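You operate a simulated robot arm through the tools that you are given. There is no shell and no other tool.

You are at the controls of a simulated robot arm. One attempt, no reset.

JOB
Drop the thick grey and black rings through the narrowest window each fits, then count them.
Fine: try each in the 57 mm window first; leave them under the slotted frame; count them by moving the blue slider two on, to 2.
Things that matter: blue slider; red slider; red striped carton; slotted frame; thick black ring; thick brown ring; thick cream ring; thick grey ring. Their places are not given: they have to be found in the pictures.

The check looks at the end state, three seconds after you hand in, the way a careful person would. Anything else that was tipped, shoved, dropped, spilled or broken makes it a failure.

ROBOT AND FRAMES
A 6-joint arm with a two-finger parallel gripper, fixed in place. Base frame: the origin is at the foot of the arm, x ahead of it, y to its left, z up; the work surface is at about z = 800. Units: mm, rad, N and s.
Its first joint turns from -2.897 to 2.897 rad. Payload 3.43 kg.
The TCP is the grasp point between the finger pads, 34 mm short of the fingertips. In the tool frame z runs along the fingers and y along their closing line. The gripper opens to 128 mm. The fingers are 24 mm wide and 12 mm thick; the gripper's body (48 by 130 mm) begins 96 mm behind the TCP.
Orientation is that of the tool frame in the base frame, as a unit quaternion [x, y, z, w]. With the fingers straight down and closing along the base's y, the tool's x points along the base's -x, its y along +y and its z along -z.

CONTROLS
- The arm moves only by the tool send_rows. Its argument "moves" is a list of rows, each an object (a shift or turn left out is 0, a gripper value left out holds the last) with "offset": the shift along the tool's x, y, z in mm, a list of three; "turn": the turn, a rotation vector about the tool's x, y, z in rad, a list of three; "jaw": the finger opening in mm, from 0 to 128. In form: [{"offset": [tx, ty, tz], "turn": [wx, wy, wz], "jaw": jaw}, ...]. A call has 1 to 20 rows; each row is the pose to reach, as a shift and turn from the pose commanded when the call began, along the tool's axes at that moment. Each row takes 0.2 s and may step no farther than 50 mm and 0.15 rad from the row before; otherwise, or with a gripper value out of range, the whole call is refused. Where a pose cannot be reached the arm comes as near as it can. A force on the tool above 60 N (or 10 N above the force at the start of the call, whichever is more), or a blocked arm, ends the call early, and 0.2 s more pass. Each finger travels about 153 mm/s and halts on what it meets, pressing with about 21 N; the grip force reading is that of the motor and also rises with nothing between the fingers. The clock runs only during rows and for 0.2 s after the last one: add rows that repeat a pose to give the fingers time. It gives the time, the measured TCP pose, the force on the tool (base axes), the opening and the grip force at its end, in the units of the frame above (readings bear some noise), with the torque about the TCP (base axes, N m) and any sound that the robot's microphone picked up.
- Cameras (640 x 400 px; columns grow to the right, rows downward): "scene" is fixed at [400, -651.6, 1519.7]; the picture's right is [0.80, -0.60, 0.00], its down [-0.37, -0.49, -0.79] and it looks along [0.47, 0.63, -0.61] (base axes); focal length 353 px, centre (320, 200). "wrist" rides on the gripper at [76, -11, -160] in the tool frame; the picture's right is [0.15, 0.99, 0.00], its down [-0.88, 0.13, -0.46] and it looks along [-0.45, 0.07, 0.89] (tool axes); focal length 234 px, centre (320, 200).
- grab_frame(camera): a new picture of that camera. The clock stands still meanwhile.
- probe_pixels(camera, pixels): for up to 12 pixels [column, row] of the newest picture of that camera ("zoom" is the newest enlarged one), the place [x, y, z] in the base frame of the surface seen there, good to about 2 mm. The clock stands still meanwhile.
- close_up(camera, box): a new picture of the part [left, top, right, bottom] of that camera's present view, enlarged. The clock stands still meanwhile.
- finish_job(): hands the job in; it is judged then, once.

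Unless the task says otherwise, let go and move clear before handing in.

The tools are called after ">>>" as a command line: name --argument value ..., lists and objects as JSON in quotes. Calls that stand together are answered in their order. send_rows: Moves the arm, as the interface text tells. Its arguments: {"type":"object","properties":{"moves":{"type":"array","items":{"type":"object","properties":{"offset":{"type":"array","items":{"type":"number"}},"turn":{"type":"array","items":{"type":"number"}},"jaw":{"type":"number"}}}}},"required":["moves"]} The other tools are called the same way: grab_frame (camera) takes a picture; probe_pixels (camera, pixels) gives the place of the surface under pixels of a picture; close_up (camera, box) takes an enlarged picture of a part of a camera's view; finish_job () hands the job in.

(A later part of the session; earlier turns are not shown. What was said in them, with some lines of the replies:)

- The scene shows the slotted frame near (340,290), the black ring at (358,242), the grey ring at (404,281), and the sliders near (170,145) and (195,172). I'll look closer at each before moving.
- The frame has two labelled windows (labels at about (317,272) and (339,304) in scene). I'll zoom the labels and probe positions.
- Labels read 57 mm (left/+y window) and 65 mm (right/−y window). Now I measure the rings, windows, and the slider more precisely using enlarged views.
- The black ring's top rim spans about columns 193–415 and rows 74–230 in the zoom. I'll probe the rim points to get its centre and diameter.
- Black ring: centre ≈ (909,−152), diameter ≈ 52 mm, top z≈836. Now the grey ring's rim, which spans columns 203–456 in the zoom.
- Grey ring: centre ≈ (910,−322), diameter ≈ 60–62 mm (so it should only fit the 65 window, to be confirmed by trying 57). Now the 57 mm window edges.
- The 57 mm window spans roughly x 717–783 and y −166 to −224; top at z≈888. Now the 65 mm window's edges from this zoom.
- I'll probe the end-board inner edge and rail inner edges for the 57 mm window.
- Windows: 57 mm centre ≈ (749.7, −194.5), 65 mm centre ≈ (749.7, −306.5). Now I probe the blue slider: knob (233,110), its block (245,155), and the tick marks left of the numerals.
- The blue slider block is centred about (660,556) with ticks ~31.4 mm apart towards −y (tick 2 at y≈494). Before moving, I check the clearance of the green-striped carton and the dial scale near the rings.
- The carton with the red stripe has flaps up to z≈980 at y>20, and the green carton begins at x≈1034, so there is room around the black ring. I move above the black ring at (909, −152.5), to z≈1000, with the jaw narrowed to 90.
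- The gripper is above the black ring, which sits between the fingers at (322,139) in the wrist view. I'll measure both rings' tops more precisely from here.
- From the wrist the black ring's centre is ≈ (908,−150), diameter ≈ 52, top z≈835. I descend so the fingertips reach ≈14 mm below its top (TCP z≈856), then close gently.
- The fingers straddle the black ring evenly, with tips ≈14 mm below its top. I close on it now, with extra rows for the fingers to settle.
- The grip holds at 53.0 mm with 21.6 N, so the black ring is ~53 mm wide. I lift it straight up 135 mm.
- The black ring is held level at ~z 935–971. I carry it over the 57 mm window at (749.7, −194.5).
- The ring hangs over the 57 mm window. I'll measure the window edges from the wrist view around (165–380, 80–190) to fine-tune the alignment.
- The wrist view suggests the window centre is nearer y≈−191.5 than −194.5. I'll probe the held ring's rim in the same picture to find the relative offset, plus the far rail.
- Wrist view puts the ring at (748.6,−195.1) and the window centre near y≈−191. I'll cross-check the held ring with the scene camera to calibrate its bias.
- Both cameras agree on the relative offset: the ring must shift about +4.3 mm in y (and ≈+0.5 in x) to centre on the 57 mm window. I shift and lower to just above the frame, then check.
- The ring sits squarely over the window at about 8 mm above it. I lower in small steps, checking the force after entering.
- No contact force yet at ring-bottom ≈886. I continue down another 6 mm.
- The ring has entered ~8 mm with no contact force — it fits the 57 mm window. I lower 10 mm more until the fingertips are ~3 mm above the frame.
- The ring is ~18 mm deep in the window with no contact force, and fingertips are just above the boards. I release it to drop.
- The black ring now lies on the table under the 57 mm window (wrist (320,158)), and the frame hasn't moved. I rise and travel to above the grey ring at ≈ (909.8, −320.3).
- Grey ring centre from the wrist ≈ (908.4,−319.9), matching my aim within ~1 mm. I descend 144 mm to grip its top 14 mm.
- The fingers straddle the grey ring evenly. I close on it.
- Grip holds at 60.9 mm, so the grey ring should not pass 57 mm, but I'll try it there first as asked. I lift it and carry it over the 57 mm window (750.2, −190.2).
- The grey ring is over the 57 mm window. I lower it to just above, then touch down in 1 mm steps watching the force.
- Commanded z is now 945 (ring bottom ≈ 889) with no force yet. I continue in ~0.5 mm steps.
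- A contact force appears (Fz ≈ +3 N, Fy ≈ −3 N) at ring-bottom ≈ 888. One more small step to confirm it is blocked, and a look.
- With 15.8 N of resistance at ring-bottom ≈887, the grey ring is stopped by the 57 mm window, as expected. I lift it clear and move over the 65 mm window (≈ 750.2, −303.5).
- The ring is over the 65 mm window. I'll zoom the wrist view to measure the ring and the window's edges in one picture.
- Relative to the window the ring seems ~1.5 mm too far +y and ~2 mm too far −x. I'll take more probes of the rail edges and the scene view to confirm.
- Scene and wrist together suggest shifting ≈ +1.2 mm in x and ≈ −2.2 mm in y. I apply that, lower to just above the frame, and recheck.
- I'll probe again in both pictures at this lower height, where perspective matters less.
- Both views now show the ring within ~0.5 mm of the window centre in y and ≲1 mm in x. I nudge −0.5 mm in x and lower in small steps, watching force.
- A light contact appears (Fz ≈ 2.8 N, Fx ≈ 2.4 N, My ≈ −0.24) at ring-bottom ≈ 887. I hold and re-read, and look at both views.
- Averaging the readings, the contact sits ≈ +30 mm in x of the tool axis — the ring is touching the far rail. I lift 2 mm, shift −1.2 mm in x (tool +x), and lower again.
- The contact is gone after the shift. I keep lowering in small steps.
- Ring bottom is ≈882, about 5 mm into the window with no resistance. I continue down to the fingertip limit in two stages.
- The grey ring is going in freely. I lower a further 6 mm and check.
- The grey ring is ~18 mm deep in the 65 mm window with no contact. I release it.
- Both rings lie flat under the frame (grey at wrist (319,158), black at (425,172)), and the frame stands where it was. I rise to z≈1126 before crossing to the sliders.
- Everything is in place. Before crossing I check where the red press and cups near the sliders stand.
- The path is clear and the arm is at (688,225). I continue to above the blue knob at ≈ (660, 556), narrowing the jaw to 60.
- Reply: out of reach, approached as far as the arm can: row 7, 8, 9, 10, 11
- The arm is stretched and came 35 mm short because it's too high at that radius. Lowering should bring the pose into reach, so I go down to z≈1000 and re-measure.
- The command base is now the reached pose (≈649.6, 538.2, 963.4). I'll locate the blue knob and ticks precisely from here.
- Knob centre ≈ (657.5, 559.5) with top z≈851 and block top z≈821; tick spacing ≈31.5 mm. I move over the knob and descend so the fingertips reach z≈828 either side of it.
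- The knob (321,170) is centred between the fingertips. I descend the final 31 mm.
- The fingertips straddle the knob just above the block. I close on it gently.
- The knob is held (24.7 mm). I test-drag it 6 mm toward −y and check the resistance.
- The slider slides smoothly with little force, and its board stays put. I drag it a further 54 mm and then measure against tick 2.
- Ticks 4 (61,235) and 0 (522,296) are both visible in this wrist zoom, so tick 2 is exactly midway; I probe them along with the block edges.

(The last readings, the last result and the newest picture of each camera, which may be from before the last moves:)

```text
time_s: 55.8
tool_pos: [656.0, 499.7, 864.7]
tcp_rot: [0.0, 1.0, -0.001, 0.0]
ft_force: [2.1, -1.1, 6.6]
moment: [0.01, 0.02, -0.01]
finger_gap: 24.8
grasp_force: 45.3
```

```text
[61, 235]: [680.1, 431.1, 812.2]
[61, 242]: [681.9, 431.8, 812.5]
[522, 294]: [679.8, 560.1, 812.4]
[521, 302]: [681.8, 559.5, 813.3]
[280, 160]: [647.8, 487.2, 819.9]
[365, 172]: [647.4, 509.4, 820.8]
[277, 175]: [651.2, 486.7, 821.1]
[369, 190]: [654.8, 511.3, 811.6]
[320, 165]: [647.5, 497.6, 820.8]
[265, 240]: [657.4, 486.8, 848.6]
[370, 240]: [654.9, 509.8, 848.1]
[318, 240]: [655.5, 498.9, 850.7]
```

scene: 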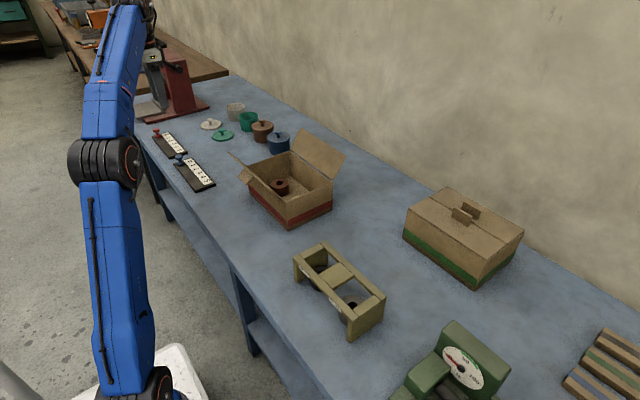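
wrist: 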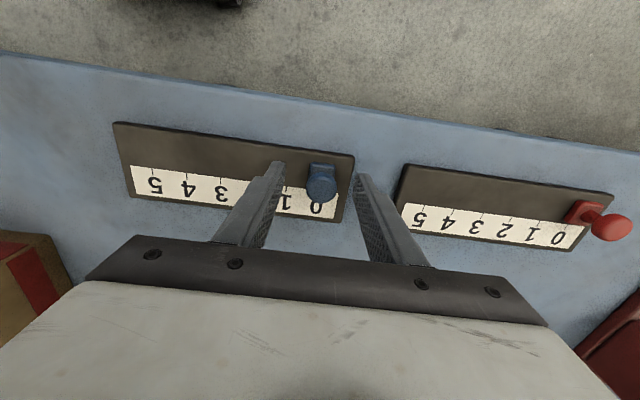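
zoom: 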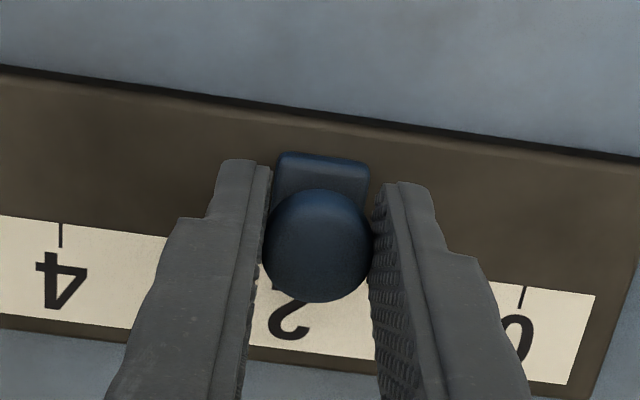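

Tick 2 is at y≈495.6 and the block's centre at ≈498.3, so I move another 2.7 mm.

>>> send_rows --moves '[{"offset": [0, -1.3, 0]}, {"offset": [0, -2.7, 0]}, {"offset": [0, -2.7, 0]}]'

>>> close_up --camera "wrist" --box '[250, 120, 390, 230]'

>>> probe_pixels --camera "zoom" --pixels '[[71, 237], [71, 243], [531, 296], [531, 303], [280, 160], [366, 172], [277, 175], [369, 182], [268, 245], [368, 245], [275, 185], [318, 240]]'

```text
time_s: 56.6
tool_pos: [656.2, 496.8, 865.0]
tcp_rot: [-0.001, 1.0, -0.001, 0.0]
ft_force: [-1.0, 0.8, -1.4]
moment: [0.04, 0.0, -0.03]
finger_gap: 24.6
grasp_force: 45.4
```

```text
3.64 times, centred on (320, 175) of wrist
```

zoom: 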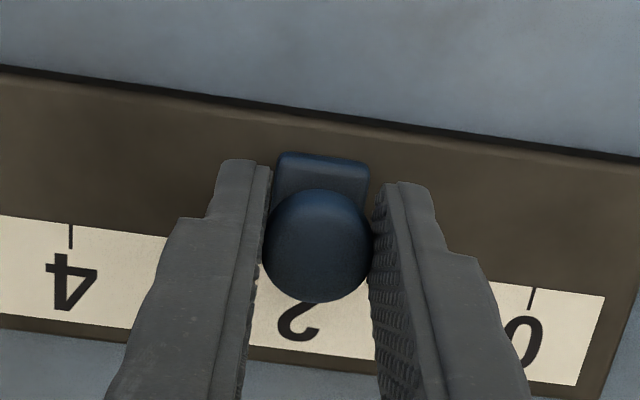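

```text
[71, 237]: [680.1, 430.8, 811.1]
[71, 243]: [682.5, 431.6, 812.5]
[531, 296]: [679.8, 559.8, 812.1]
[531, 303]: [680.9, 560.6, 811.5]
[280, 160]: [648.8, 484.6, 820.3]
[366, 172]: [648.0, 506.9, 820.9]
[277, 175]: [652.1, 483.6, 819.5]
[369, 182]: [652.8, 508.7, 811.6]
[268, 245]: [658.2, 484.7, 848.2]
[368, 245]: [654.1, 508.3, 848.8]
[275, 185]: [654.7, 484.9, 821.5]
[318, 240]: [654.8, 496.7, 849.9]
```

The block centre is now ≈496 against tick 2 at ≈495.7. I open the jaw and look before lifting.

>>> send_rows --moves '[{"jaw": 40}, {"jaw": 60}, {"jaw": 60}]'

>>> close_up --camera "wrist" --box '[250, 120, 390, 230]'

>>> close_up --camera "scene" --box '[160, 120, 230, 190]'

```text
time_s: 57.4
tool_pos: [656.7, 495.8, 864.6]
tcp_rot: [0.0, 1.0, 0.0, 0.001]
ft_force: [0.3, 1.4, 0.8]
moment: [0.0, -0.02, 0.01]
finger_gap: 59.9
grasp_force: 0.0
```

```text
3.64 times, centred on (320, 175) of wrist
```

zoom: 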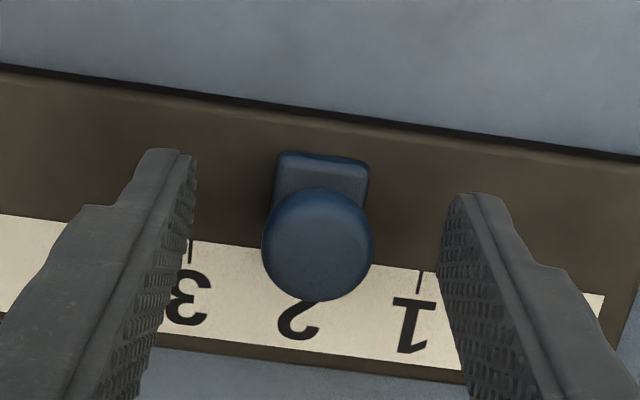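

```text
5.71 times, centred on (195, 155) of scene
```

zoom: 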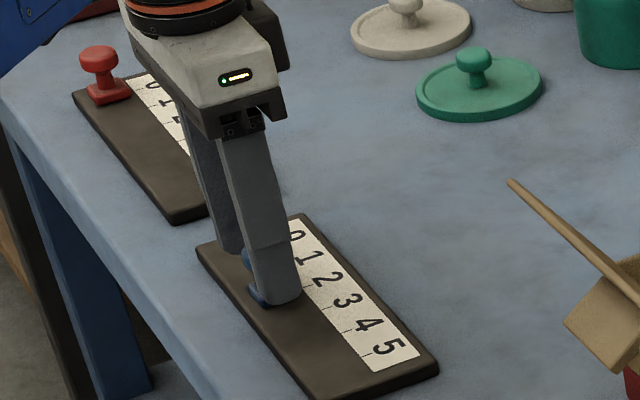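

The knob is free and stayed at 2 (ticks 1 and 3 flank it evenly). I lift straight up and then move back to clear the view.

>>> send_rows --moves '[{"offset": [0, 0, -10]}, {"offset": [0, 0, -35]}, {"offset": [0, 0, -70]}, {"offset": [0, 0, -110]}, {"offset": [0, 0, -150]}, {"offset": [0, 0, -180]}, {"offset": [5, -20, -195]}, {"offset": [10, -60, -210]}, {"offset": [10, -105, -225]}, {"offset": [10, -150, -240]}, {"offset": [10, -190, -250]}, {"offset": [10, -210, -250]}, {"offset": [10, -210, -250]}]'

>>> grab_frame --camera "scene"

>>> close_up --camera "scene" --box '[160, 140, 230, 200]'

>>> grab_frame --camera "wrist"

```text
time_s: 60.2
tool_pos: [647.5, 285.9, 1115.0]
tcp_rot: [0.0, 1.0, -0.001, 0.001]
ft_force: [0.0, -0.1, -0.4]
moment: [0.02, -0.01, 0.01]
finger_gap: 59.9
grasp_force: 0.2
```

```text
taken
```

scene: 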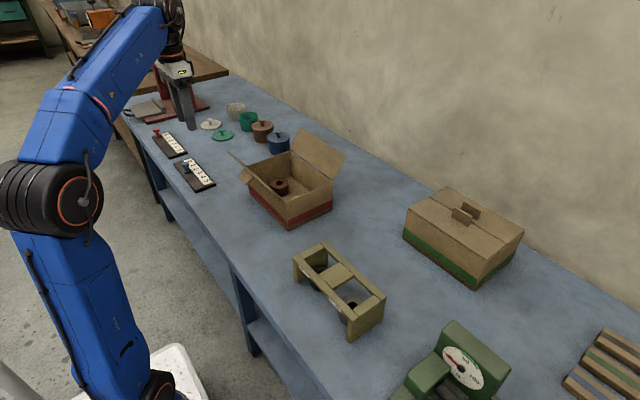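

```text
6.67 times, centred on (195, 170) of scene
```

zoom: 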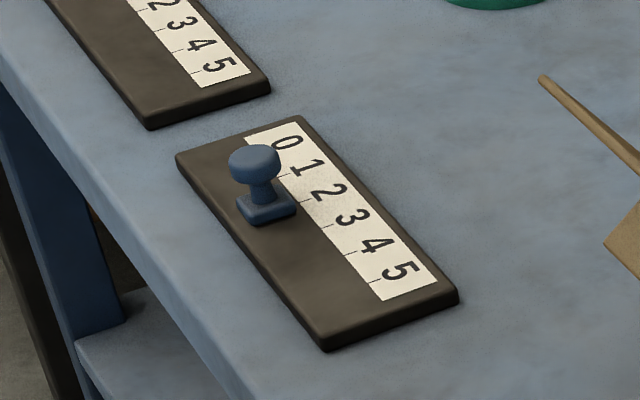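

```text
taken
```

wrist: 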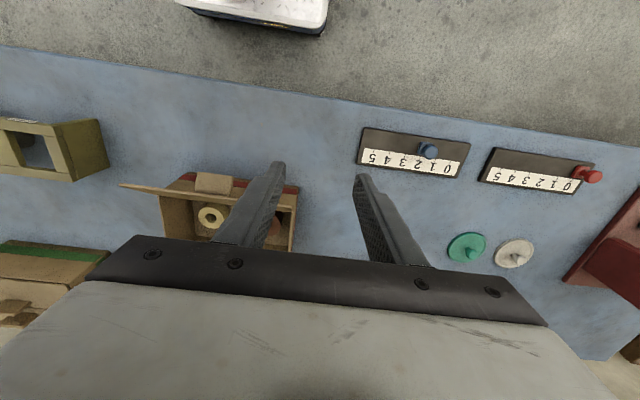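

The blue slider sits beside 2 with its board unmoved. I verify numerically the slider alignment and that both rings are within the frame's footprint.

>>> probe_pixels --camera "zoom" --pixels '[[281, 175], [303, 201], [326, 227], [348, 255], [255, 150], [265, 222], [292, 210], [280, 190], [240, 205], [296, 203]]'

>>> close_up --camera "scene" --box '[285, 230, 395, 345]'

```text
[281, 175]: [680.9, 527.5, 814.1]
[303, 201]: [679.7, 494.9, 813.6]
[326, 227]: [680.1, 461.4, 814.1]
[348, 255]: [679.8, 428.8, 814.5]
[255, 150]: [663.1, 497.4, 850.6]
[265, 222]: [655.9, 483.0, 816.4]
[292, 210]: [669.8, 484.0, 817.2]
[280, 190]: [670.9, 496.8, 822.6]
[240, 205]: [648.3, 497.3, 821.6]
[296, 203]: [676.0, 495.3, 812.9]
```

```text
3.48 times, centred on (340, 288) of scene
```

zoom: 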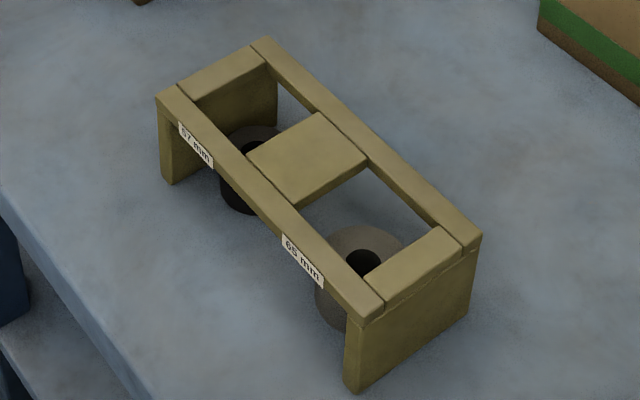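

>>> probe_pixels --camera "zoom" --pixels '[[235, 140], [265, 130], [245, 200], [335, 240], [395, 240], [365, 232], [330, 310], [325, 290], [225, 190], [160, 100], [475, 240], [265, 45]]'

```text
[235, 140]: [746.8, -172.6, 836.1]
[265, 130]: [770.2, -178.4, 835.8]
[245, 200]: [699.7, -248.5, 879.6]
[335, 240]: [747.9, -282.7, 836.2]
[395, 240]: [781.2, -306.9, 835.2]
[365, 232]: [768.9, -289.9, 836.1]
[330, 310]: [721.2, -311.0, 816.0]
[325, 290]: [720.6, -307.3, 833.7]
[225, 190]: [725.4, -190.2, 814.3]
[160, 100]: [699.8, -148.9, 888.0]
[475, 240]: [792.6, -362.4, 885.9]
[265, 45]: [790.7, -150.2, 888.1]
```

Both rings lie flat (tops at z≈836) inside the frame's footprint: black under the 57 mm window, grey under the 65 mm one. The frame is where it was, the blue slider block is at tick 2, and the red slider is still at 0. The gripper is empty and clear, so I hand in.

>>> finish_job

```text
The job is handed in.
```

The job is handed in; I have no result from the check yet.

- **Black ring:** it measured about 53 mm across and dropped cleanly through the 57 mm window. It lies flat on the table under that window.
- **Grey ring:** it measured about 61 mm across. I tried it in the 57 mm window first and it was blocked. It then dropped through the 65 mm window and lies flat under it.
- **Count:** the blue slider moved from 0 to 2, and the block sat within about 0.5 mm of the 2 mark when I measured it.

In the last pictures the slotted frame stood where it started. The red slider was still at 0, and the cartons, cups and lids had not been touched. The gripper is empty and clear of the table.
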